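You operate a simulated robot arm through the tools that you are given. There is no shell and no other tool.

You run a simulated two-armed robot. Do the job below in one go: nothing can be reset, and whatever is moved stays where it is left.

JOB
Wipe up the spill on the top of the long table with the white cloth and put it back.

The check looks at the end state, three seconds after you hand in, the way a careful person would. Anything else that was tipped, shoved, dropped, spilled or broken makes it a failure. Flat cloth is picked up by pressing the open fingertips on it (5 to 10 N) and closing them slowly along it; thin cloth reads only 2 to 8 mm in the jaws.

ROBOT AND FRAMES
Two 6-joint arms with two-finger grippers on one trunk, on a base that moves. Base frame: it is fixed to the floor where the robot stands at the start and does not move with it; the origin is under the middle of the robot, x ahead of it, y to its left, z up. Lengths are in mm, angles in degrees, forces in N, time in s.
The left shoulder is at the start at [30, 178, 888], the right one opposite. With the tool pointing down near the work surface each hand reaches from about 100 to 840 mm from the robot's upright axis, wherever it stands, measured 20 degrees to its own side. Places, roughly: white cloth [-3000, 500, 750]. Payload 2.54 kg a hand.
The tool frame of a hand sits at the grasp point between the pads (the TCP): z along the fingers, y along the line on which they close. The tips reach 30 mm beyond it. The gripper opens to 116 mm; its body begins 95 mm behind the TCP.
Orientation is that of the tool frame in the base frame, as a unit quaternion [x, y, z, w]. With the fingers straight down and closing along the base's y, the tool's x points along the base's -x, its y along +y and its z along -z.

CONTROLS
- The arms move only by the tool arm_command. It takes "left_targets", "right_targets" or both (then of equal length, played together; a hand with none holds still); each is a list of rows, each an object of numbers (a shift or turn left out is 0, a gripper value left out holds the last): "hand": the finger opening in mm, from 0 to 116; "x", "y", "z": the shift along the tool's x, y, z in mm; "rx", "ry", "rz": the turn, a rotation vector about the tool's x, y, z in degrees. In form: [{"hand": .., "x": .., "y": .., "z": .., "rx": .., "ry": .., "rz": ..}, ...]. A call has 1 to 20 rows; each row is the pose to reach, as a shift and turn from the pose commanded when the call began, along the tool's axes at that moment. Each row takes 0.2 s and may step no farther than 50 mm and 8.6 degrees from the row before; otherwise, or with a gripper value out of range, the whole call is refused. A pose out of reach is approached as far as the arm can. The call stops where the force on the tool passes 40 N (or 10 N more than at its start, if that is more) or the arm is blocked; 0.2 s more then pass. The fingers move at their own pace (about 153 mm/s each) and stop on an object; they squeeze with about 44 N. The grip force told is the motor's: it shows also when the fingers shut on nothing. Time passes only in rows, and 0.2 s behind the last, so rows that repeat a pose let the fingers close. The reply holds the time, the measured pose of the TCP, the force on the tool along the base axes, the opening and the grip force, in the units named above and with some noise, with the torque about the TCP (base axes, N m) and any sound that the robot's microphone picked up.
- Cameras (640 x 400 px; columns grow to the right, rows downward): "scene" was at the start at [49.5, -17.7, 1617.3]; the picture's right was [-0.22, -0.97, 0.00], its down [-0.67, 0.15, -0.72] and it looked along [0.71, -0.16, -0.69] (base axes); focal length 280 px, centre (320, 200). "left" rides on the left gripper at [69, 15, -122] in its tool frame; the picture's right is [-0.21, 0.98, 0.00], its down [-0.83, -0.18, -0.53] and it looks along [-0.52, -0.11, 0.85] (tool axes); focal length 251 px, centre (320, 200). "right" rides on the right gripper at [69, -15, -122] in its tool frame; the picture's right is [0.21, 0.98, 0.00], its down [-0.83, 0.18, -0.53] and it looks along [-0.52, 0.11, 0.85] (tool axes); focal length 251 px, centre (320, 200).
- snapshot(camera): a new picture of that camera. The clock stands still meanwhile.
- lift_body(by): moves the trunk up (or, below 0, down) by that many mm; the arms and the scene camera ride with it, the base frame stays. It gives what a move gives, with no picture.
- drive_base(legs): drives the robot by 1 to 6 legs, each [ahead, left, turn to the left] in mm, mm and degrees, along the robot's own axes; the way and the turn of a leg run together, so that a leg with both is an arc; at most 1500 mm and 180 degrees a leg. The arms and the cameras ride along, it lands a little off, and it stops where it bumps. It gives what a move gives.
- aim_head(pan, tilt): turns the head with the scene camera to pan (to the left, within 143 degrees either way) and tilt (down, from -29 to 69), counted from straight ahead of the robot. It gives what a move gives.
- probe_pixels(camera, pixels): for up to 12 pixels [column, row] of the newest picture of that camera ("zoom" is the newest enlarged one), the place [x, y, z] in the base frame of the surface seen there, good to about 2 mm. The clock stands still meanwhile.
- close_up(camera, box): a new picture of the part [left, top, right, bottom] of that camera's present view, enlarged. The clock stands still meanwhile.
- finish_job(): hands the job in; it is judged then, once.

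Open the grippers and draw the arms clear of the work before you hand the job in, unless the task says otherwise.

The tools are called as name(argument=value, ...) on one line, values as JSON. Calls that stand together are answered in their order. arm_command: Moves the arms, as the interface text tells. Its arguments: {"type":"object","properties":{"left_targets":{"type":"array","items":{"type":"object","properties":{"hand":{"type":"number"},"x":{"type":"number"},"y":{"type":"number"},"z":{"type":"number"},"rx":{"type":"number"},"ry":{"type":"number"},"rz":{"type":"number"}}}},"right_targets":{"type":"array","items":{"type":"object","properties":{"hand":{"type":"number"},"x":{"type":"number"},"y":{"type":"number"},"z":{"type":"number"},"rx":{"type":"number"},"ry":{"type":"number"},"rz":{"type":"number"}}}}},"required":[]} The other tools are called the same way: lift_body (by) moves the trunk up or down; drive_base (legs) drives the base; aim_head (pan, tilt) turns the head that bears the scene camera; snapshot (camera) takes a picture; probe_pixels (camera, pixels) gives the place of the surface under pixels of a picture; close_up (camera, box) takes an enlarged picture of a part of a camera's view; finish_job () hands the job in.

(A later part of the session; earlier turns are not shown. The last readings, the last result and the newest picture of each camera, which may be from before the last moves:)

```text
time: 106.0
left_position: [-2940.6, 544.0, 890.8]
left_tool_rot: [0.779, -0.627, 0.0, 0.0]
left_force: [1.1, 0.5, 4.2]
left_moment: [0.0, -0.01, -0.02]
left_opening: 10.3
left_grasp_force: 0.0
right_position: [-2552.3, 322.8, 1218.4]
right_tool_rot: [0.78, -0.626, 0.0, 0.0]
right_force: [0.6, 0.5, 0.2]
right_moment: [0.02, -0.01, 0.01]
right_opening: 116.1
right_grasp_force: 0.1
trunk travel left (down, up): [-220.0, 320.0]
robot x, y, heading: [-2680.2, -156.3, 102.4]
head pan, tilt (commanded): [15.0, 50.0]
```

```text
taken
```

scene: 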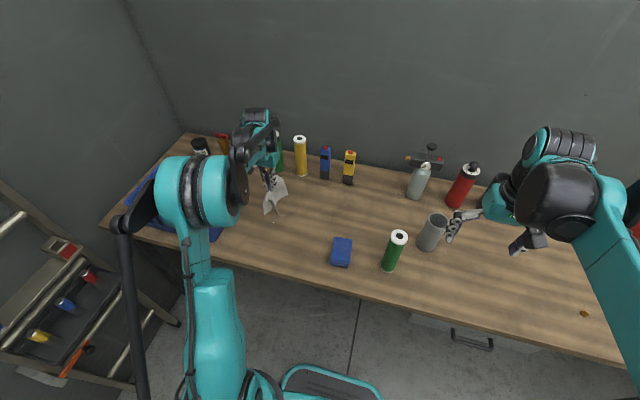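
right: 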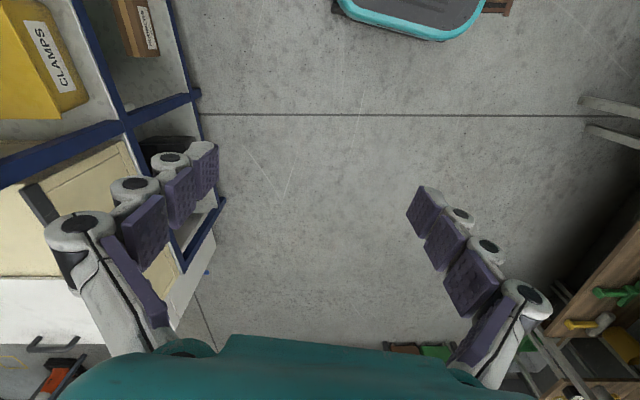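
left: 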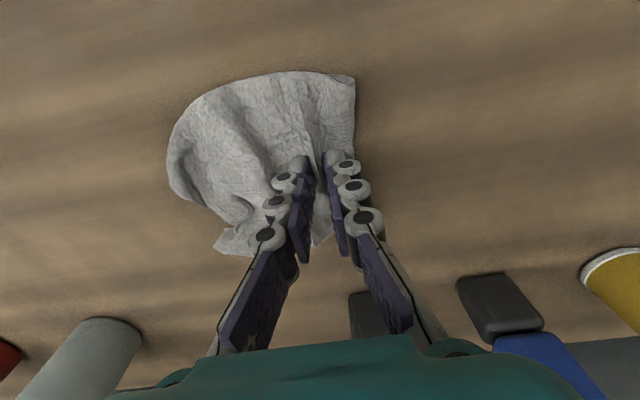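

4 N; closing fully now and reading the jaw opening.

arm_command(left_targets=[{"hand": 8, "z": 0.3}, {"hand": 5, "z": 0.3}, {"hand": 2, "z": 0.2}, {"hand": 0, "z": 0}, {"hand": 0, "z": 0}])

snapshot(camera="left")

```text
time: 107.2
left_position: [-2940.5, 540.4, 891.0]
left_tool_rot: [0.78, -0.626, -0.001, 0.0]
left_force: [-0.4, -0.1, 0.8]
left_moment: [-0.06, 0.0, 0.01]
left_opening: 3.1
left_grasp_force: 32.6
right_position: [-2551.5, 323.0, 1216.4]
right_tool_rot: [0.78, -0.626, 0.001, 0.0]
right_force: [-0.2, 0.6, -0.6]
right_moment: [-0.01, -0.01, 0.0]
right_opening: 116.1
right_grasp_force: 0.1
trunk travel left (down, up): [-220.0, 320.0]
robot x, y, heading: [-2680.9, -147.8, 102.4]
head pan, tilt (commanded): [15.0, 50.0]
```

```text
taken
```

left: 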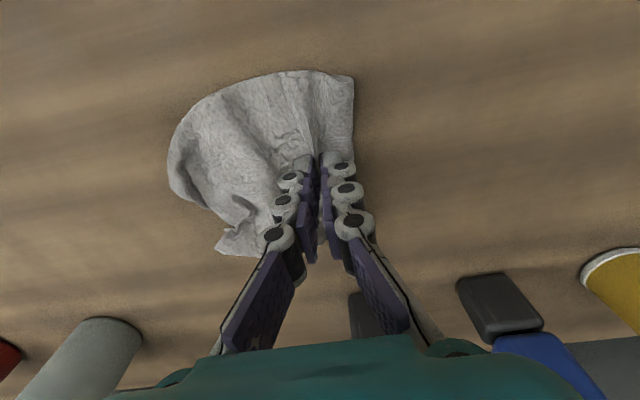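

Jaws read 3.1 mm, cloth seems pinched. I lift in steps and check what comes along.

arm_command(left_targets=[{"z": -5, "hand": 0}, {"z": -20}, {"z": -45}, {"z": -80}, {"z": -120}, {"z": -160}, {"z": -200}, {"z": -240}, {"z": -250}, {"z": -250}])

snapshot(camera="left")

close_up(camera="scene", box=[280, 90, 440, 240])

```text
time: 109.4
left_position: [-2943.6, 542.4, 1139.9]
left_tool_rot: [0.78, -0.626, 0.0, 0.0]
left_force: [-0.9, -0.9, 0.1]
left_moment: [0.0, 0.01, 0.02]
left_opening: 3.1
left_grasp_force: 32.1
right_position: [-2551.6, 323.2, 1218.4]
right_tool_rot: [0.78, -0.625, 0.0, 0.0]
right_force: [1.1, 0.3, 0.5]
right_moment: [0.01, 0.01, 0.01]
right_opening: 116.3
right_grasp_force: 0.1
trunk travel left (down, up): [-220.0, 320.0]
robot x, y, heading: [-2682.1, -150.6, 102.6]
head pan, tilt (commanded): [15.0, 50.0]
```

```text
taken
```

left: 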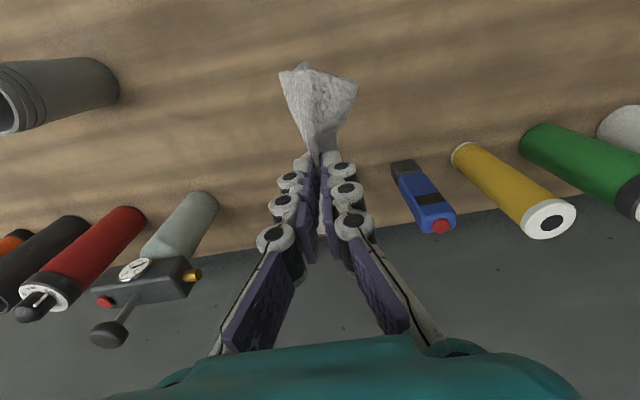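

```text
2.67 times, centred on (360, 165) of scene
```

zoom: 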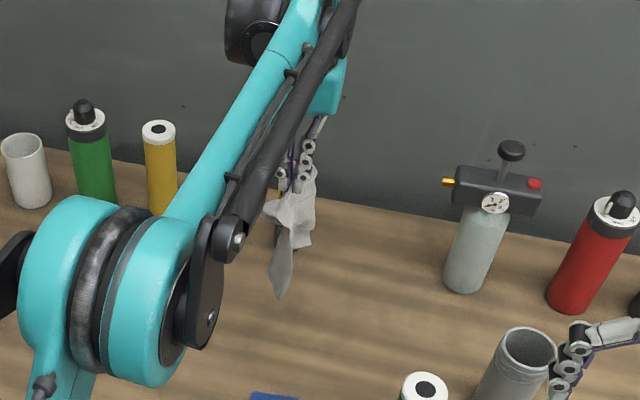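

The cloth came up, hanging with a longer and a shorter part. I probe its lowest points to know the hang length.

probe_pixels(camera="zoom", pixels=[[280, 290], [275, 215], [300, 240], [290, 255], [310, 215], [312, 180]])

close_up(camera="left", box=[240, 40, 400, 160])

```text
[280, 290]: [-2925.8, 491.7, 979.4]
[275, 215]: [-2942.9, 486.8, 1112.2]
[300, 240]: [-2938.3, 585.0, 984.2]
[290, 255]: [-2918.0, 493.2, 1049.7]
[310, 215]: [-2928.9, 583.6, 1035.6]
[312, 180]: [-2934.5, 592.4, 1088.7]
```

```text
3.33 times, centred on (320, 100) of left
```

zoom: 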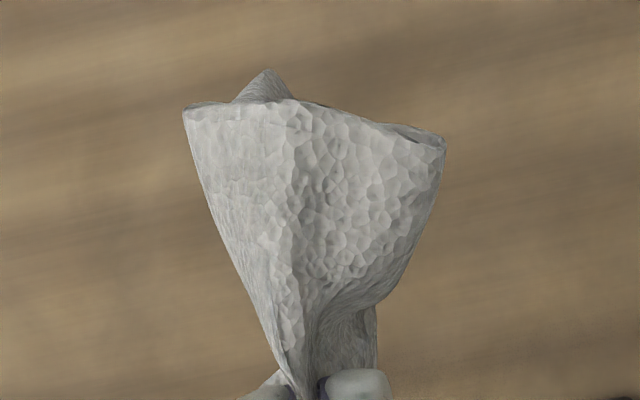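

The two ends hang about 131 and somewhat less, so it is pinched near mid again. I will lay it with both parts trailing to the right (+u) so the longer end comes out free on top; first I shift right 115 mm and lower until the end touches.

arm_command(left_targets=[{"y": -30, "hand": 0}, {"y": -60}, {"y": -90}, {"y": -118}, {"y": -118, "z": 40}, {"y": -118, "z": 80}, {"y": -118, "z": 112}, {"y": -118, "z": 118}, {"y": -118, "z": 118}])

snapshot(camera="left")

close_up(camera="scene", box=[300, 110, 460, 260])

```text
time: 111.4
left_position: [-2827.7, 567.2, 1022.6]
left_tool_rot: [0.78, -0.626, 0.001, 0.0]
left_force: [0.3, 0.3, -0.5]
left_moment: [0.01, 0.03, 0.0]
left_opening: 3.2
left_grasp_force: 32.2
right_position: [-2552.2, 324.4, 1217.8]
right_tool_rot: [0.78, -0.626, 0.0, 0.0]
right_force: [-0.7, 0.5, 0.2]
right_moment: [0.0, -0.01, 0.02]
right_opening: 116.0
right_grasp_force: 0.1
trunk travel left (down, up): [-220.0, 320.0]
robot x, y, heading: [-2681.6, -150.3, 102.6]
head pan, tilt (commanded): [15.0, 50.0]
```

```text
taken
```

left: 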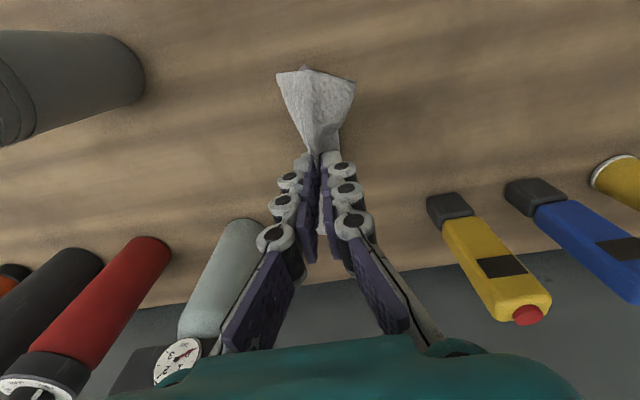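

```text
2.67 times, centred on (380, 185) of scene
```

zoom: 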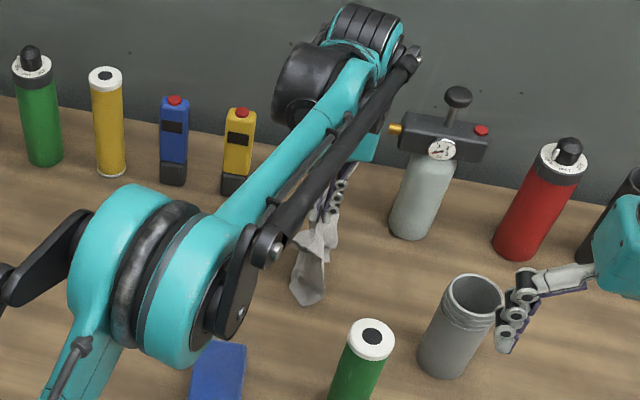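

The end just touches. Now I sweep left while lowering on an arc so both parts trail flat to the right.

arm_command(left_targets=[{"y": 14, "z": 2, "hand": 0}, {"y": 28, "z": 5}, {"y": 40, "z": 9}, {"y": 51, "z": 14}, {"y": 62, "z": 20}, {"y": 72, "z": 27}, {"y": 82, "z": 36}, {"y": 91, "z": 45}, {"y": 99, "z": 55}, {"y": 106, "z": 65}, {"y": 112, "z": 75}, {"y": 117, "z": 85}, {"y": 121, "z": 95}, {"y": 125, "z": 105}, {"y": 128, "z": 114}, {"y": 130, "z": 121}])

snapshot(camera="left")

close_up(camera="scene", box=[300, 110, 460, 260])

```text
time: 114.8
left_position: [-2953.7, 542.1, 901.3]
left_tool_rot: [0.779, -0.627, 0.0, 0.0]
left_force: [-0.2, -0.2, 0.7]
left_moment: [-0.01, 0.02, -0.02]
left_opening: 3.1
left_grasp_force: 31.9
right_position: [-2552.6, 322.9, 1217.8]
right_tool_rot: [0.78, -0.626, 0.0, 0.0]
right_force: [0.0, -0.2, 0.0]
right_moment: [-0.01, 0.03, 0.03]
right_opening: 116.2
right_grasp_force: 0.0
trunk travel left (down, up): [-220.0, 320.0]
robot x, y, heading: [-2679.0, -152.6, 102.4]
head pan, tilt (commanded): [15.0, 50.0]
```

```text
taken
```

left: 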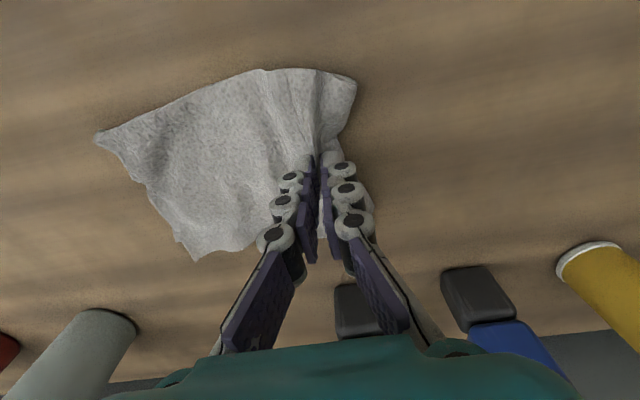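

```text
2.67 times, centred on (380, 185) of scene
```

zoom: 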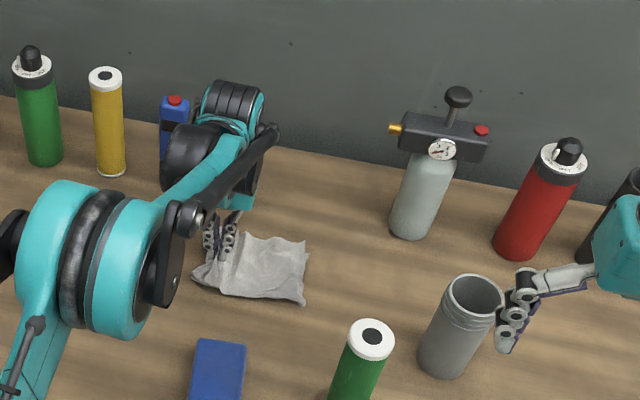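

The long part now lies flat to the right with its edge exposed. I lower to contact and open slowly to flatten the ridge.

arm_command(left_targets=[{"z": 4}, {"z": 8}, {"z": 10}, {"hand": 6, "z": 11}, {"hand": 10, "z": 11}, {"hand": 14, "z": 11.2}, {"hand": 18, "z": 11.4}, {"hand": 22, "z": 11.6}])

snapshot(camera="left")

```text
time: 116.6
left_position: [-2955.0, 540.5, 888.8]
left_tool_rot: [0.78, -0.626, -0.001, 0.0]
left_force: [0.2, -0.6, 6.4]
left_moment: [0.03, -0.03, -0.01]
left_opening: 23.3
left_grasp_force: 0.1
right_position: [-2551.8, 321.9, 1217.8]
right_tool_rot: [0.78, -0.625, 0.0, 0.001]
right_force: [0.2, -0.5, 0.8]
right_moment: [0.02, 0.0, 0.0]
right_opening: 115.7
right_grasp_force: 0.0
trunk travel left (down, up): [-220.0, 320.0]
robot x, y, heading: [-2686.8, -153.8, 102.3]
head pan, tilt (commanded): [15.0, 50.0]
```

```text
taken
```

left: 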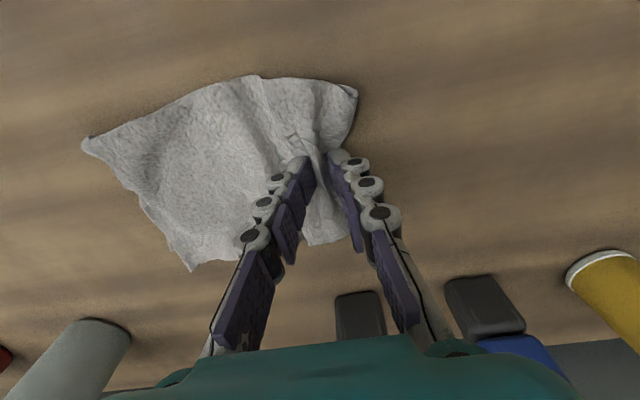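

6.4 N and spreading. I continue opening to 70 mm.

arm_command(left_targets=[{"hand": 27, "z": 0.2}, {"hand": 32, "z": 0.4}, {"hand": 37, "z": 0.5}, {"hand": 42, "z": 0.5}, {"hand": 47, "z": 0.5}, {"hand": 52, "z": 0.5}, {"hand": 58, "z": 0.5}, {"hand": 64, "z": 0.5}])

snapshot(camera="left")

```text
time: 118.4
left_position: [-2954.1, 541.4, 889.2]
left_tool_rot: [0.78, -0.626, 0.0, 0.0]
left_force: [-0.2, 0.5, 1.1]
left_moment: [-0.01, -0.04, -0.03]
left_opening: 64.0
left_grasp_force: 0.1
right_position: [-2552.1, 322.0, 1217.6]
right_tool_rot: [0.78, -0.626, -0.001, -0.001]
right_force: [-0.1, 0.1, -0.6]
right_moment: [0.02, 0.0, -0.01]
right_opening: 116.1
right_grasp_force: 0.0
trunk travel left (down, up): [-220.0, 320.0]
robot x, y, heading: [-2681.1, -151.9, 102.6]
head pan, tilt (commanded): [15.0, 50.0]
```

```text
taken
```

left: 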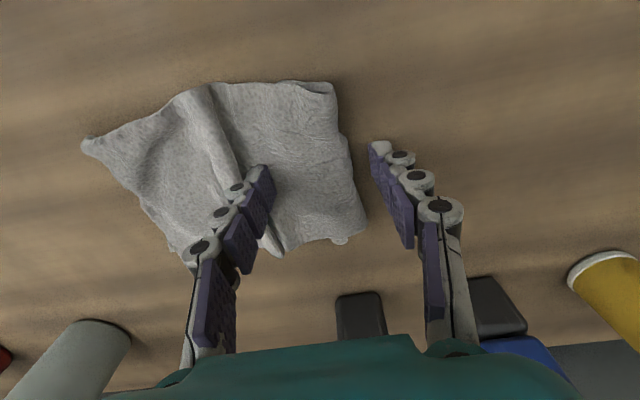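

The cloth is mostly flat, the -u fold near the right finger. I raise the hand straight up and look from above.

arm_command(left_targets=[{"z": -4}, {"z": -15}, {"z": -40}, {"z": -80}, {"z": -120}, {"z": -160}, {"z": -180, "x": 40, "y": -20}, {"z": -180, "x": 80, "y": -45}, {"z": -180, "x": 100, "y": -50}])

snapshot(camera="left")

close_up(camera="left", box=[220, 120, 420, 260])

```text
time: 120.4
left_position: [-2881.1, 451.9, 1070.7]
left_tool_rot: [0.78, -0.626, 0.0, 0.001]
left_force: [0.0, -0.2, 0.3]
left_moment: [0.01, -0.01, -0.02]
left_opening: 64.0
left_grasp_force: 0.1
right_position: [-2553.6, 322.2, 1217.1]
right_tool_rot: [0.78, -0.626, 0.0, 0.001]
right_force: [-0.1, -0.7, 0.0]
right_moment: [0.0, -0.04, -0.02]
right_opening: 115.9
right_grasp_force: 0.0
trunk travel left (down, up): [-220.0, 320.0]
robot x, y, heading: [-2683.4, -151.8, 102.5]
head pan, tilt (commanded): [15.0, 50.0]
```

```text
taken
```

left: 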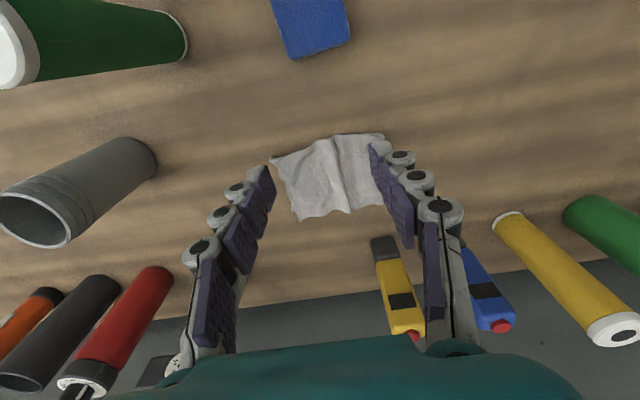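

```text
2.86 times, centred on (320, 190) of left
```

zoom: 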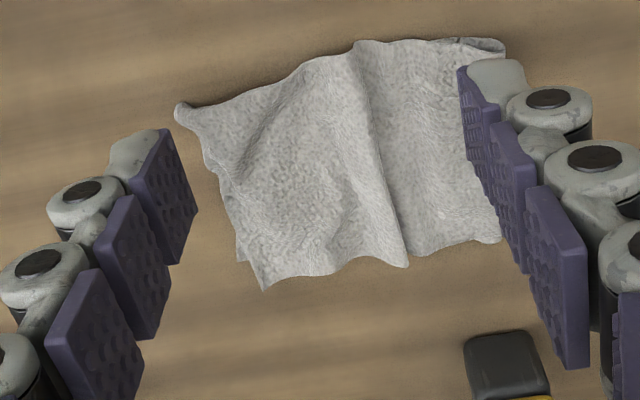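

Now the right-hand (+u) edge is exposed at zoom (178,108)–(265,288), the fold is on the other side. I probe the extent.

probe_pixels(camera="zoom", pixels=[[182, 112], [266, 285], [222, 190], [500, 50], [497, 240], [360, 45], [390, 200], [250, 180], [270, 130], [405, 260], [440, 150], [300, 200]])

```text
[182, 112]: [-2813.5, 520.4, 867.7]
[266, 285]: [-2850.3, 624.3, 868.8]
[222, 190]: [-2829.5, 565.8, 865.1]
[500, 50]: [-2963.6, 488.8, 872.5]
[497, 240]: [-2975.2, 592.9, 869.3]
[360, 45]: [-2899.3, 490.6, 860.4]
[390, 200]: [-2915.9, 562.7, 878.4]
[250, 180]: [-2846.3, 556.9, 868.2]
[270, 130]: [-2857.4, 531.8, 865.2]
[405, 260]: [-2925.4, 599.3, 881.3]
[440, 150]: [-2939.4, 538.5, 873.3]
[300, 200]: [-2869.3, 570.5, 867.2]
```

Before grasping at the right edge, near the gauge bottle, I check how far the wrist sticks out relative to the TCP by probing it in the scene picture.

close_up(camera="scene", box=[290, 80, 490, 230])

```text
2.67 times, centred on (390, 155) of scene
```

zoom: 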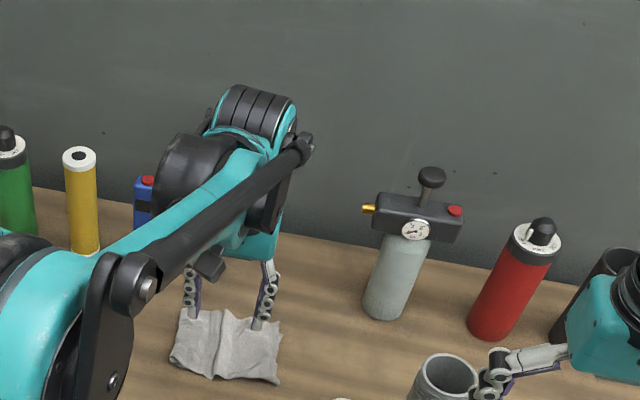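

probe_pixels(camera="zoom", pixels=[[255, 110], [285, 110], [275, 240], [305, 150], [268, 330], [190, 310], [370, 209], [430, 180], [395, 205], [400, 290], [455, 211], [255, 250]])

```text
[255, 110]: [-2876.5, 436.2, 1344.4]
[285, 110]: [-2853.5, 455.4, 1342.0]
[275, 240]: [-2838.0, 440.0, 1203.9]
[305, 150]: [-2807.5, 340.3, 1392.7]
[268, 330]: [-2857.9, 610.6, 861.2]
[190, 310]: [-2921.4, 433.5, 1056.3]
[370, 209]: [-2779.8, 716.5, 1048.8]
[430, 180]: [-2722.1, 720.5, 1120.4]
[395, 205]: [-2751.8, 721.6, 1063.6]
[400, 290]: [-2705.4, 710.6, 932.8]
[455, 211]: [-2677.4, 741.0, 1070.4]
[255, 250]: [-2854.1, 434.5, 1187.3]
```

The wrist sits straight above the TCP, so the bottle's nozzle at (-2780, 716) stays >100 mm away. I go to the +u edge grasp point (-2848, 566) with 30 mm opening.

arm_command(left_targets=[{"hand": 30, "x": -35, "y": -19}, {"x": -70, "y": -38}, {"x": -104.7, "y": -56.5}, {"x": -104.7, "y": -56.5, "z": 45}, {"x": -104.7, "y": -56.5, "z": 90}, {"x": -104.7, "y": -56.5, "z": 130}, {"x": -104.7, "y": -56.5, "z": 155}, {"x": -104.7, "y": -56.5, "z": 166}, {"x": -104.7, "y": -56.5, "z": 166}])

snapshot(camera="left")

```text
time: 122.4
left_position: [-2852.9, 566.8, 901.7]
left_tool_rot: [0.78, -0.626, 0.0, 0.0]
left_force: [0.4, 0.1, 0.3]
left_moment: [0.0, -0.01, 0.02]
left_opening: 30.3
left_grasp_force: 0.0
right_position: [-2551.9, 323.3, 1217.1]
right_tool_rot: [0.78, -0.626, 0.0, 0.0]
right_force: [-0.3, 0.0, 0.3]
right_moment: [-0.05, 0.02, -0.02]
right_opening: 115.8
right_grasp_force: 0.1
trunk travel left (down, up): [-220.0, 320.0]
robot x, y, heading: [-2687.6, -151.3, 102.4]
head pan, tilt (commanded): [15.0, 50.0]
```

```text
taken
```

left: 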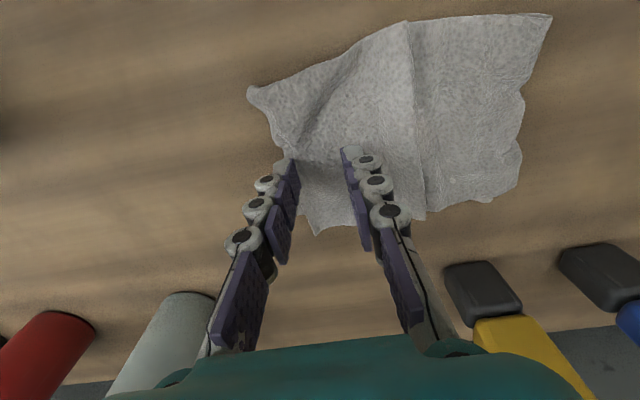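

The tips are over the cloth just inside its right edge. I press down in fine steps.

arm_command(left_targets=[{"z": 4}, {"z": 8}, {"z": 10}, {"z": 11}])

```text
time: 123.4
left_position: [-2852.2, 568.1, 892.3]
left_tool_rot: [0.78, -0.626, 0.0, 0.0]
left_force: [0.0, -0.4, 0.0]
left_moment: [0.03, 0.0, 0.02]
left_opening: 30.1
left_grasp_force: 0.2
right_position: [-2551.8, 323.4, 1216.6]
right_tool_rot: [0.78, -0.626, -0.001, 0.0]
right_force: [0.0, -0.5, 0.2]
right_moment: [0.01, 0.02, 0.03]
right_opening: 116.0
right_grasp_force: 0.1
trunk travel left (down, up): [-220.0, 320.0]
robot x, y, heading: [-2686.1, -150.9, 102.5]
head pan, tilt (commanded): [15.0, 50.0]
```

No contact yet; 1 mm rows further.

arm_command(left_targets=[{"z": 1}, {"z": 2}, {"z": 2.5}])

```text
time: 124.2
left_position: [-2851.3, 566.3, 890.5]
left_tool_rot: [0.779, -0.626, -0.001, 0.0]
left_force: [-1.3, 4.3, 16.1]
left_moment: [0.13, 0.23, -0.03]
left_opening: 30.8
left_grasp_force: 0.6
right_position: [-2550.9, 321.3, 1217.8]
right_tool_rot: [0.78, -0.626, -0.001, 0.001]
right_force: [-0.3, 0.3, -0.8]
right_moment: [-0.01, 0.02, -0.01]
right_opening: 115.9
right_grasp_force: 0.1
trunk travel left (down, up): [-220.0, 320.0]
robot x, y, heading: [-2684.4, -148.8, 102.3]
head pan, tilt (commanded): [15.0, 50.0]
```

16 N is too firm; I ease 1 mm and start closing slowly.

arm_command(left_targets=[{"z": -1}, {"hand": 27, "z": -1}, {"hand": 24, "z": -1}, {"hand": 21, "z": -1}, {"hand": 18, "z": -1.1}])

snapshot(camera="left")

```text
time: 125.4
left_position: [-2851.3, 568.5, 891.6]
left_tool_rot: [0.779, -0.626, 0.0, 0.0]
left_force: [-0.1, 1.2, 0.0]
left_moment: [-0.01, 0.0, -0.01]
left_opening: 18.1
left_grasp_force: 0.0
right_position: [-2552.0, 323.8, 1217.3]
right_tool_rot: [0.78, -0.626, 0.0, 0.0]
right_force: [0.0, -0.4, -0.4]
right_moment: [-0.01, -0.01, 0.0]
right_opening: 116.0
right_grasp_force: 0.1
trunk travel left (down, up): [-220.0, 320.0]
robot x, y, heading: [-2685.2, -147.5, 103.0]
head pan, tilt (commanded): [15.0, 50.0]
```

```text
taken
```

left: 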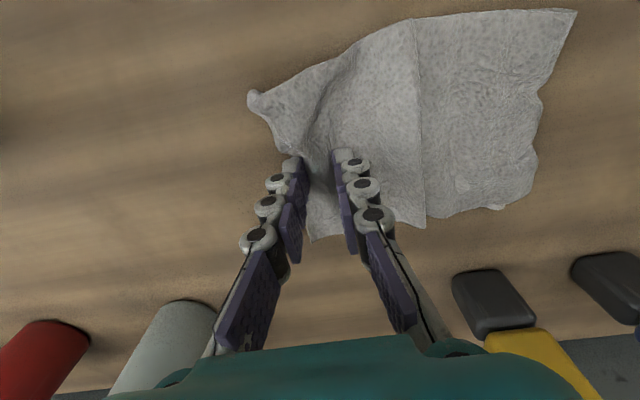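

Force dropped to zero; I press 1 mm more and go on closing.

arm_command(left_targets=[{"z": 0.6}, {"z": 1.0}, {"hand": 15, "z": 1.0}, {"hand": 12, "z": 1.0}])

snapshot(camera="left")

```text
time: 126.4
left_position: [-2850.4, 566.5, 891.1]
left_tool_rot: [0.78, -0.626, 0.0, 0.0]
left_force: [-0.7, -0.3, 1.5]
left_moment: [0.0, -0.02, 0.01]
left_opening: 11.3
left_grasp_force: 0.1
right_position: [-2552.6, 322.6, 1217.4]
right_tool_rot: [0.78, -0.626, 0.0, 0.0]
right_force: [0.4, -0.1, -0.3]
right_moment: [-0.02, 0.02, -0.01]
right_opening: 115.8
right_grasp_force: 0.0
trunk travel left (down, up): [-220.0, 320.0]
robot x, y, heading: [-2679.9, -148.5, 102.6]
head pan, tilt (commanded): [15.0, 50.0]
```

```text
taken
```

left: 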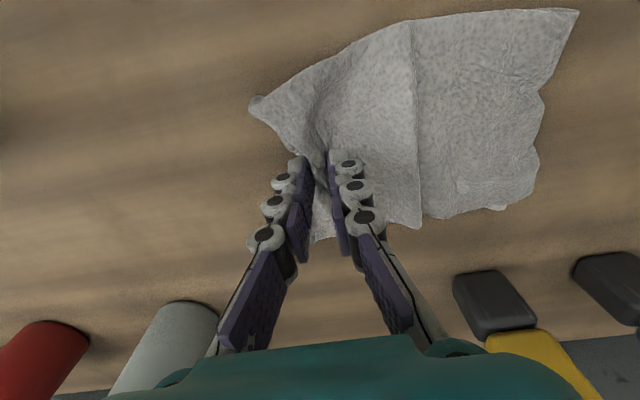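

The ridge forms between the tips. I add 0.7 mm and close fully.

arm_command(left_targets=[{"hand": 10, "z": 0.7}, {"hand": 8, "z": 0.8}, {"hand": 6, "z": 0.7}, {"hand": 4, "z": 0.5}, {"hand": 2, "z": 0.3}, {"hand": 0, "z": 0}, {"hand": 0, "z": 0}])

snapshot(camera="left")

```text
time: 128.0
left_position: [-2850.7, 568.0, 889.9]
left_tool_rot: [0.78, -0.626, 0.0, 0.0]
left_force: [0.3, -1.0, -0.6]
left_moment: [0.01, 0.02, 0.01]
left_opening: 5.2
left_grasp_force: 32.5
right_position: [-2551.8, 323.2, 1218.3]
right_tool_rot: [0.78, -0.626, 0.0, 0.0]
right_force: [-0.6, 0.4, 0.9]
right_moment: [0.04, 0.01, 0.03]
right_opening: 115.8
right_grasp_force: 0.1
trunk travel left (down, up): [-220.0, 320.0]
robot x, y, heading: [-2678.0, -149.9, 102.5]
head pan, tilt (commanded): [15.0, 50.0]
```

```text
taken
```

left: 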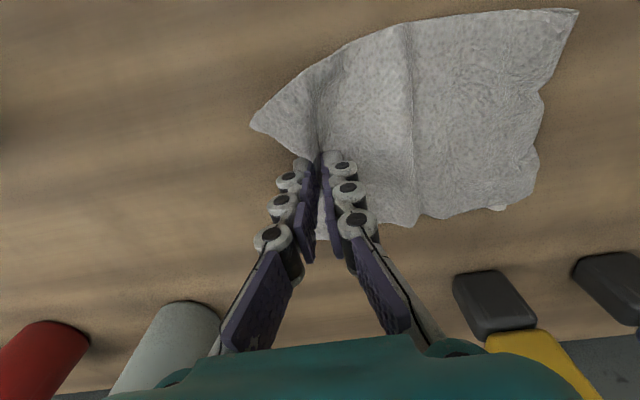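

Gripped near the edge at 5.2 mm. I lift 300 mm so the whole sheet hangs free and look.

arm_command(left_targets=[{"z": -5, "hand": 0}, {"z": -20}, {"z": -50}, {"z": -90}, {"z": -130}, {"z": -170}, {"z": -210}, {"z": -250}, {"z": -285}, {"z": -300}, {"z": -300}])

snapshot(camera="scene")

close_up(camera="scene", box=[310, 60, 470, 220])

```text
time: 130.4
left_position: [-2849.8, 568.7, 1189.1]
left_tool_rot: [0.78, -0.626, 0.0, 0.0]
left_force: [-0.3, 0.4, 0.6]
left_moment: [0.04, -0.16, 0.0]
left_opening: 1.0
left_grasp_force: 26.5
right_position: [-2551.2, 322.2, 1217.3]
right_tool_rot: [0.78, -0.626, 0.0, 0.0]
right_force: [-0.7, -0.1, -0.1]
right_moment: [-0.02, 0.02, 0.0]
right_opening: 116.0
right_grasp_force: 0.0
trunk travel left (down, up): [-220.0, 320.0]
robot x, y, heading: [-2680.4, -146.9, 102.5]
head pan, tilt (commanded): [15.0, 50.0]
```

```text
taken
```

scene: 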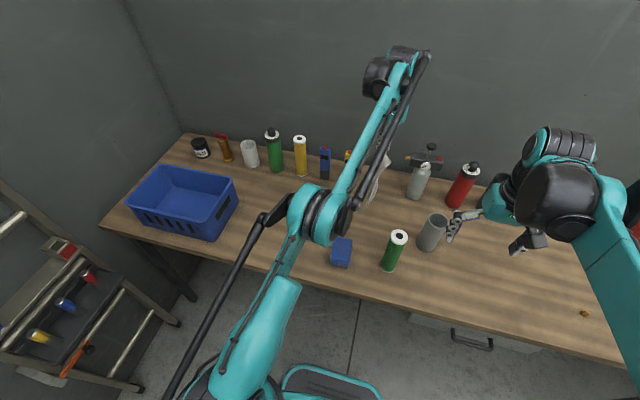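

```text
2.50 times, centred on (390, 140) of scene
```

zoom: 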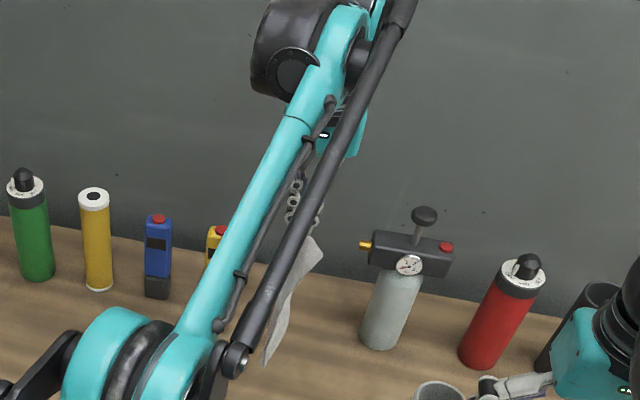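

The sheet hangs as one long strip. I probe its bottom end and check from the wrist view.

probe_pixels(camera="zoom", pixels=[[268, 358], [285, 310], [305, 260], [320, 250]])

snapshot(camera="left")

```text
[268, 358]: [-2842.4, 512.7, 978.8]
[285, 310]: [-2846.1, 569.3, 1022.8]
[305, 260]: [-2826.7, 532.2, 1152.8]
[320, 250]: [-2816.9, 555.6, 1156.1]
```

```text
taken
```

left: 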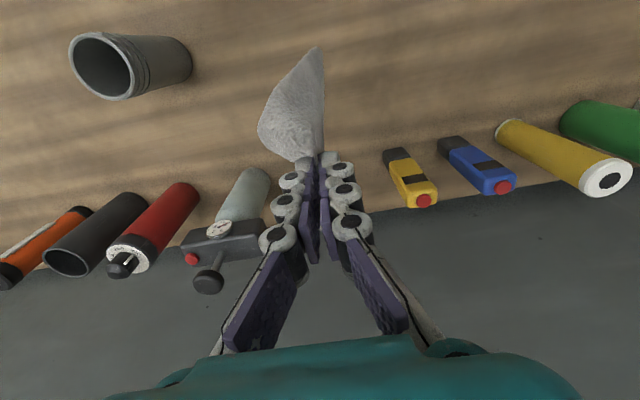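

The strip hangs ~180–200 mm. I carry it left to u≈-2843, v≈1144 and lower until its end touches, then I'll lay it out rightward.

arm_command(left_targets=[{"y": 35, "x": 2, "hand": 0}, {"y": 72, "x": 5}, {"y": 110, "x": 8}, {"y": 145, "x": 10}, {"y": 175, "x": 10}, {"y": 175, "x": 10, "z": 30}, {"y": 175, "x": 10, "z": 60}, {"y": 175, "x": 10, "z": 90}, {"y": 175, "x": 10, "z": 112}, {"y": 175, "x": 10, "z": 112}])

snapshot(camera="left")

close_up(camera="scene", box=[260, 80, 420, 240])

```text
time: 132.6
left_position: [-3017.7, 519.6, 1078.5]
left_tool_rot: [0.78, -0.626, 0.0, -0.001]
left_force: [0.2, 0.5, -3.5]
left_moment: [0.03, 0.04, 0.01]
left_opening: 2.1
left_grasp_force: 28.9
right_position: [-2551.4, 322.0, 1217.9]
right_tool_rot: [0.78, -0.626, 0.0, -0.001]
right_force: [1.0, 0.4, 0.2]
right_moment: [0.0, 0.04, -0.02]
right_opening: 116.0
right_grasp_force: 0.1
trunk travel left (down, up): [-220.0, 320.0]
robot x, y, heading: [-2681.6, -153.5, 102.5]
head pan, tilt (commanded): [15.0, 50.0]
```

```text
taken
```

left: 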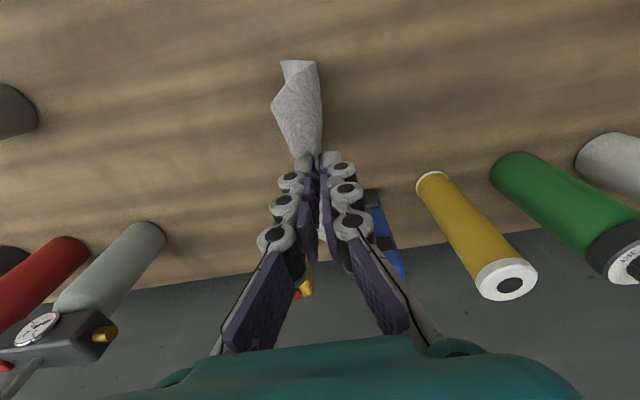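

```text
2.50 times, centred on (340, 160) of scene
```

zoom: 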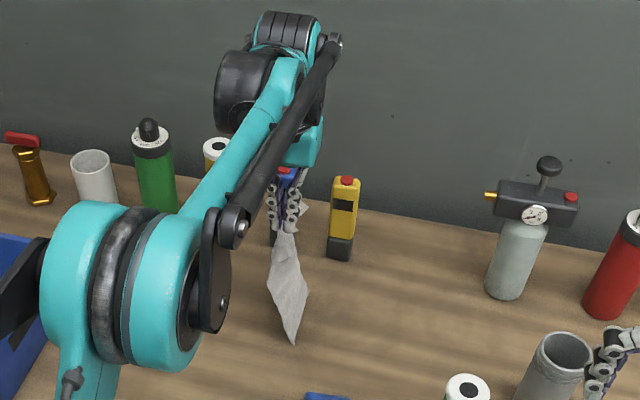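

The strip hangs with a corner lowest at zoom (292,340). I probe the height of its lower end.

probe_pixels(camera="zoom", pixels=[[292, 335], [270, 285], [306, 295], [288, 240]])

```text
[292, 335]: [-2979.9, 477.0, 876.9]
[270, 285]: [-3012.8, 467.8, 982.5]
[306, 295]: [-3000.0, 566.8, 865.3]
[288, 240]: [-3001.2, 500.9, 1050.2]
```

The end is just at the table. Now I sweep right (+u) on an arc while lowering, laying the sheet flat behind the hand, ending at u≈-2637.

arm_command(left_targets=[{"y": -13, "z": 1, "hand": 0}, {"y": -26, "z": 3}, {"y": -39, "z": 6}, {"y": -51, "z": 10}, {"y": -63, "z": 14}, {"y": -75, "z": 20}, {"y": -87, "z": 26}, {"y": -98, "z": 33}, {"y": -109, "z": 41}, {"y": -119, "z": 50}, {"y": -129, "z": 59}, {"y": -138, "z": 70}, {"y": -146, "z": 81}, {"y": -154, "z": 93}, {"y": -162, "z": 106}, {"y": -170, "z": 120}, {"y": -177, "z": 134}, {"y": -184, "z": 149}, {"y": -192, "z": 164}, {"y": -198, "z": 174}])

snapshot(camera="left")

close_up(camera="scene", box=[280, 90, 440, 250])

```text
time: 136.8
left_position: [-2827.3, 560.4, 903.2]
left_tool_rot: [0.779, -0.627, 0.0, 0.0]
left_force: [-0.7, 0.7, 3.1]
left_moment: [-0.08, -0.01, 0.01]
left_opening: 3.3
left_grasp_force: 37.2
right_position: [-2551.3, 323.0, 1216.2]
right_tool_rot: [0.78, -0.626, 0.0, 0.0]
right_force: [0.4, -0.4, 0.2]
right_moment: [0.0, -0.01, -0.04]
right_opening: 115.9
right_grasp_force: 0.1
trunk travel left (down, up): [-220.0, 320.0]
robot x, y, heading: [-2680.5, -152.5, 102.6]
head pan, tilt (commanded): [15.0, 50.0]
```

```text
taken
```

left: 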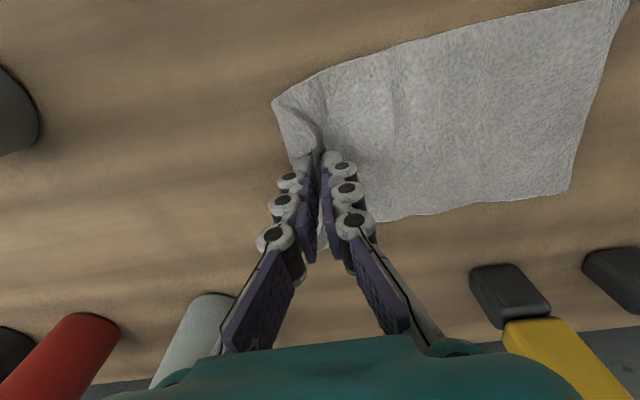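

```text
2.50 times, centred on (360, 170) of scene
```

zoom: 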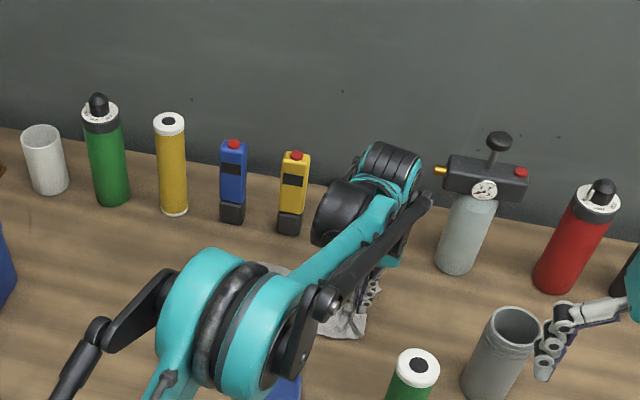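

The sheet lies flat behind the hand. I probe its far-left corners at (622,6) and (567,190) to check the placement against the original.

probe_pixels(camera="left", pixels=[[622, 6], [566, 188], [600, 100], [276, 104], [480, 40], [430, 213], [400, 120]])

```text
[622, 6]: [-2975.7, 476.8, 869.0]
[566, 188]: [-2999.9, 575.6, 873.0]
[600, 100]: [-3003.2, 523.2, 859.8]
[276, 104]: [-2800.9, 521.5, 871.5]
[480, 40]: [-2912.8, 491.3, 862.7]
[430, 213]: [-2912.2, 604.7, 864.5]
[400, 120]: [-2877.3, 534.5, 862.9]
```

The left edge is at u≈-2811 and the right edge at u≈-2629, with the rest gathered in the ridge. I lower to contact and open slowly to release and spread the ridge.

arm_command(left_targets=[{"y": 2, "z": 4}, {"y": 4, "z": 8}, {"y": 5, "z": 10.5}, {"y": 5, "z": 11.5}])

```text
time: 137.8
left_position: [-2830.6, 560.9, 892.8]
left_tool_rot: [0.78, -0.626, 0.0, 0.0]
left_force: [1.0, 1.7, 8.4]
left_moment: [0.09, -0.08, -0.01]
left_opening: 1.3
left_grasp_force: 31.1
right_position: [-2551.6, 321.7, 1216.7]
right_tool_rot: [0.78, -0.626, -0.001, 0.0]
right_force: [0.0, -0.4, -0.6]
right_moment: [0.02, 0.0, 0.01]
right_opening: 116.0
right_grasp_force: 0.0
trunk travel left (down, up): [-220.0, 320.0]
robot x, y, heading: [-2683.1, -152.6, 102.7]
head pan, tilt (commanded): [15.0, 50.0]
```

8.4 N contact; I open slowly, keeping light pressure.

arm_command(left_targets=[{"hand": 5}, {"hand": 9}, {"hand": 13, "z": 0.2}, {"hand": 17, "z": 0.4}, {"hand": 21, "z": 0.6}, {"hand": 25, "z": 0.8}, {"hand": 30, "z": 1.0}, {"hand": 35, "z": 1.2}])

snapshot(camera="left")

```text
time: 139.6
left_position: [-2832.1, 560.7, 892.1]
left_tool_rot: [0.78, -0.626, 0.0, 0.0]
left_force: [0.7, -0.6, -0.8]
left_moment: [-0.01, 0.0, 0.04]
left_opening: 35.1
left_grasp_force: 0.1
right_position: [-2552.5, 323.5, 1217.6]
right_tool_rot: [0.78, -0.626, 0.0, 0.0]
right_force: [-0.3, -0.6, -0.8]
right_moment: [0.01, 0.03, -0.02]
right_opening: 116.0
right_grasp_force: 0.0
trunk travel left (down, up): [-220.0, 320.0]
robot x, y, heading: [-2685.2, -152.3, 102.3]
head pan, tilt (commanded): [15.0, 50.0]
```

```text
taken
```

left: 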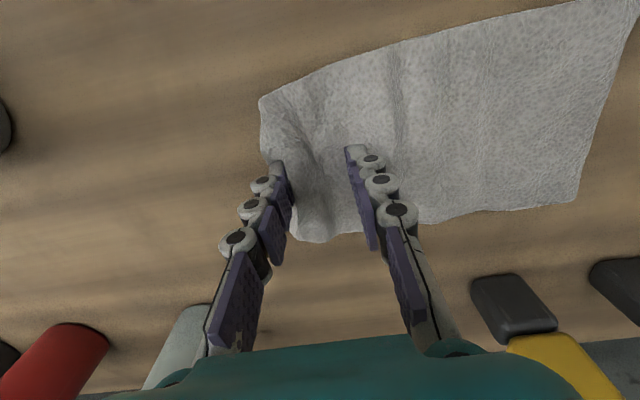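

The end is released and nearly flat. I raise the hand straight up and back to view the result.

arm_command(left_targets=[{"z": -5}, {"z": -15}, {"z": -40}, {"z": -80}, {"z": -120}, {"z": -160}, {"z": -180, "x": 40, "y": 20}, {"z": -180, "x": 80, "y": 50}, {"z": -180, "x": 120, "y": 70}, {"z": -180, "x": 120, "y": 70}])

snapshot(camera="left")

close_up(camera="left", box=[200, 100, 440, 250])

```text
time: 141.8
left_position: [-2871.8, 430.3, 1068.0]
left_tool_rot: [0.779, -0.627, 0.0, 0.0]
left_force: [-0.3, -1.0, -0.9]
left_moment: [-0.03, -0.02, -0.02]
left_opening: 34.7
left_grasp_force: 0.1
right_position: [-2552.4, 324.4, 1218.0]
right_tool_rot: [0.779, -0.626, 0.0, 0.0]
right_force: [0.8, -0.4, 0.0]
right_moment: [-0.04, 0.01, 0.03]
right_opening: 115.9
right_grasp_force: 0.0
trunk travel left (down, up): [-220.0, 320.0]
robot x, y, heading: [-2685.3, -150.5, 102.8]
head pan, tilt (commanded): [15.0, 50.0]
```

```text
taken
```

left: 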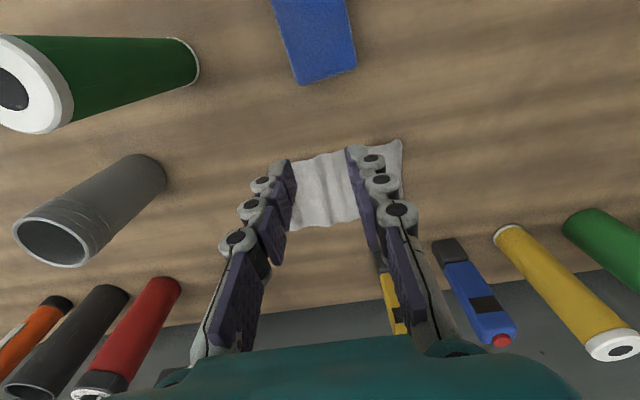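

```text
2.67 times, centred on (320, 175) of left
```

zoom: 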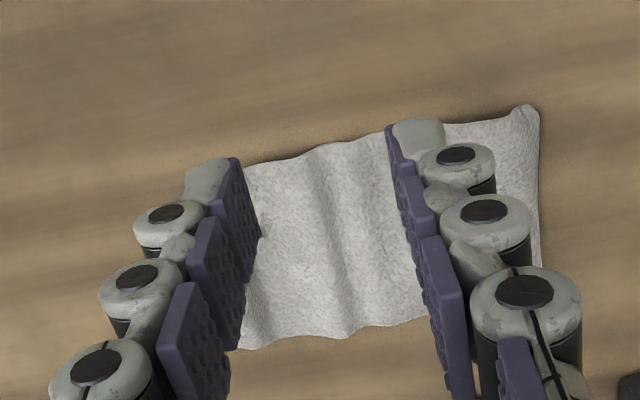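

Laid nearly flat. I open the fingers wide and move a bit so they do not hide the cloth, then probe its corners.

arm_command(left_targets=[{"hand": 80, "z": -30, "x": 20}, {"hand": 116, "z": -60, "x": 40}, {"hand": 116, "z": -80, "x": 40}, {"hand": 116, "z": -80, "x": 40}])

snapshot(camera="left")

close_up(camera="left", box=[220, 110, 420, 240])

```text
time: 142.8
left_position: [-2862.9, 390.2, 1149.8]
left_tool_rot: [0.78, -0.626, 0.001, 0.0]
left_force: [-0.3, -0.5, 0.2]
left_moment: [0.0, 0.01, 0.01]
left_opening: 115.9
left_grasp_force: 0.1
right_position: [-2552.2, 323.2, 1218.7]
right_tool_rot: [0.78, -0.626, 0.0, 0.0]
right_force: [-0.2, 0.7, -0.1]
right_moment: [-0.03, 0.01, -0.02]
right_opening: 116.1
right_grasp_force: 0.1
trunk travel left (down, up): [-220.0, 320.0]
robot x, y, heading: [-2681.9, -148.8, 102.5]
head pan, tilt (commanded): [15.0, 50.0]
```

```text
taken
```

left: 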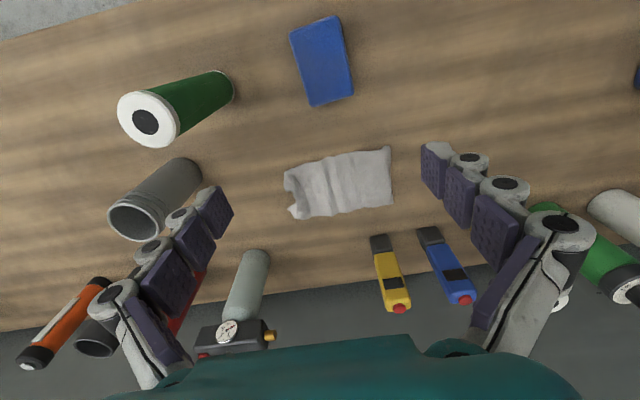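

```text
3.08 times, centred on (320, 175) of left
```

zoom: 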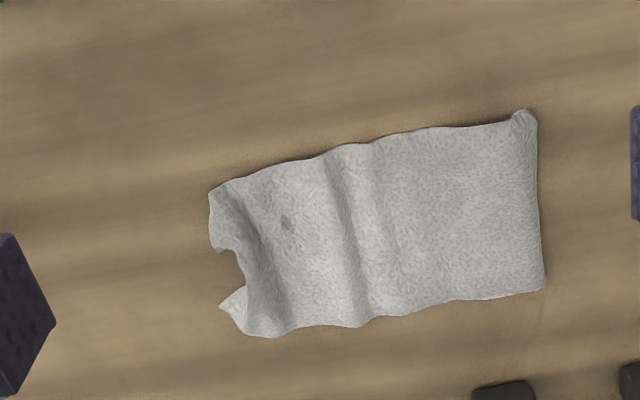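

probe_pixels(camera="zoom", pixels=[[213, 195], [225, 305], [240, 265], [525, 115], [540, 285], [260, 330], [345, 230], [450, 210], [370, 145], [390, 315]])

```text
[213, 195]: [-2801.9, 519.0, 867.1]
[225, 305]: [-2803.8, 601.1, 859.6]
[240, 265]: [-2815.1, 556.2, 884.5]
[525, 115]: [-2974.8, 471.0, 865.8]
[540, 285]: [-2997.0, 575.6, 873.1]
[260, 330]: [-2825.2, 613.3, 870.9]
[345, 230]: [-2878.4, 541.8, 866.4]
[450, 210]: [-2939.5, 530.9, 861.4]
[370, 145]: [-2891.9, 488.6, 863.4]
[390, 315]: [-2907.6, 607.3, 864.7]
```

The cloth lies nearly flat, u from -2810 to about -2625 (originally -2850 to -2612), with slight ridges. I smooth it once: press near the left end (about (-2962, 530)) and draw it gently left.

arm_command(left_targets=[{"hand": 60, "x": -40, "y": 17}, {"hand": 20, "x": -80, "y": 34}, {"x": -120, "y": 51}, {"x": -157.7, "y": 66.8}, {"x": -157.7, "y": 66.8, "z": 45}, {"x": -157.7, "y": 66.8, "z": 90}, {"x": -157.7, "y": 66.8, "z": 135}, {"x": -157.7, "y": 66.8, "z": 180}, {"x": -157.7, "y": 66.8, "z": 220}, {"x": -157.7, "y": 66.8, "z": 245}, {"x": -157.7, "y": 66.8, "z": 250}])

snapshot(camera="left")

```text
time: 145.2
left_position: [-2963.0, 531.4, 901.3]
left_tool_rot: [0.78, -0.626, 0.0, 0.0]
left_force: [0.3, -0.1, -0.5]
left_moment: [0.02, 0.01, -0.02]
left_opening: 19.9
left_grasp_force: 0.1
right_position: [-2552.8, 322.6, 1217.7]
right_tool_rot: [0.78, -0.626, 0.0, 0.0]
right_force: [-0.3, -0.5, 0.4]
right_moment: [0.01, -0.02, 0.02]
right_opening: 115.9
right_grasp_force: 0.1
trunk travel left (down, up): [-220.0, 320.0]
robot x, y, heading: [-2682.5, -147.2, 102.4]
head pan, tilt (commanded): [15.0, 50.0]
```

```text
taken
```

left: 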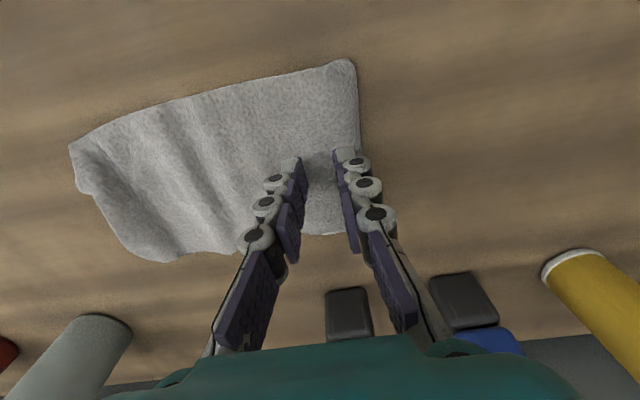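

Tips are just inside the left edge. I press down in fine steps.

arm_command(left_targets=[{"z": 4}, {"z": 7}, {"z": 9}, {"z": 10}, {"z": 11}])

```text
time: 146.4
left_position: [-2963.3, 530.7, 891.1]
left_tool_rot: [0.78, -0.626, -0.001, -0.001]
left_force: [-2.0, 1.9, 7.6]
left_moment: [0.05, 0.08, -0.02]
left_opening: 19.8
left_grasp_force: 0.1
right_position: [-2552.2, 321.9, 1217.9]
right_tool_rot: [0.781, -0.625, 0.0, 0.0]
right_force: [0.1, 1.0, 1.0]
right_moment: [0.0, -0.04, 0.01]
right_opening: 116.2
right_grasp_force: 0.1
trunk travel left (down, up): [-220.0, 320.0]
robot x, y, heading: [-2683.3, -149.9, 102.3]
head pan, tilt (commanded): [15.0, 50.0]
```

7.6 N. I draw the cloth 32 mm to the left in small steps.

arm_command(left_targets=[{"y": 4}, {"y": 8}, {"y": 12}, {"y": 16}, {"y": 20}, {"y": 24}, {"y": 28}, {"y": 32}])

snapshot(camera="left")

```text
time: 148.2
left_position: [-2995.3, 522.3, 891.1]
left_tool_rot: [0.78, -0.626, 0.0, 0.0]
left_force: [3.8, 1.1, 10.0]
left_moment: [0.04, -0.25, 0.03]
left_opening: 21.0
left_grasp_force: 0.5
right_position: [-2552.3, 321.7, 1217.9]
right_tool_rot: [0.78, -0.626, 0.0, 0.0]
right_force: [0.1, -0.1, 0.1]
right_moment: [0.0, -0.01, 0.03]
right_opening: 116.3
right_grasp_force: 0.0
trunk travel left (down, up): [-220.0, 320.0]
robot x, y, heading: [-2684.8, -150.9, 102.7]
head pan, tilt (commanded): [15.0, 50.0]
```

```text
taken
```

left: 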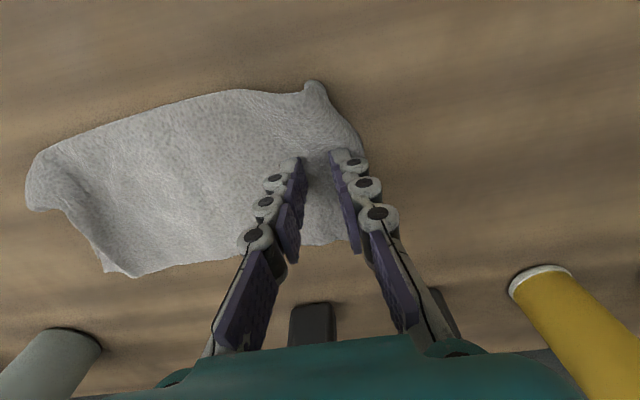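

The ridges smoothed out and the cloth moved left with the tips. I lift straight up and view the result.

arm_command(left_targets=[{"z": -4}, {"z": -12}, {"z": -30}, {"z": -65}, {"z": -105}, {"z": -145}, {"z": -185}, {"z": -220, "x": 30, "y": -20}, {"z": -250, "x": 65, "y": -40}, {"z": -255, "x": 105, "y": -60, "hand": 60}, {"z": -255, "x": 145, "y": -80, "hand": 116}, {"z": -255, "x": 155, "y": -90, "hand": 116}])

snapshot(camera="left")

close_up(camera="left", box=[220, 110, 420, 240])

```text
refused: row 8 steps farther than a row can; nothing moved
```

```text
taken
```

left: 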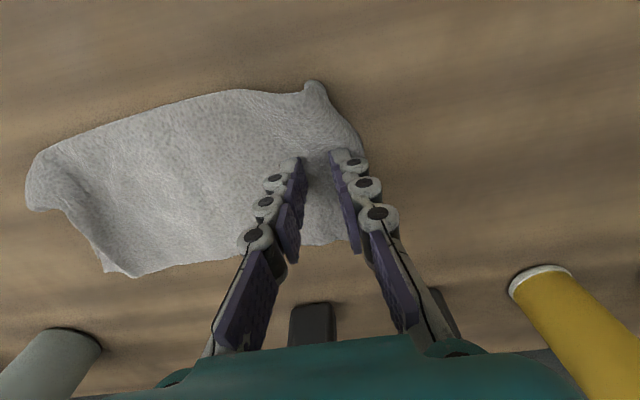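

```text
3.08 times, centred on (320, 175) of left
```

zoom: 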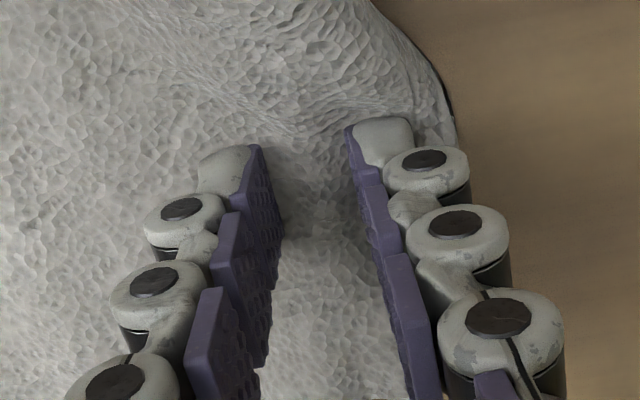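

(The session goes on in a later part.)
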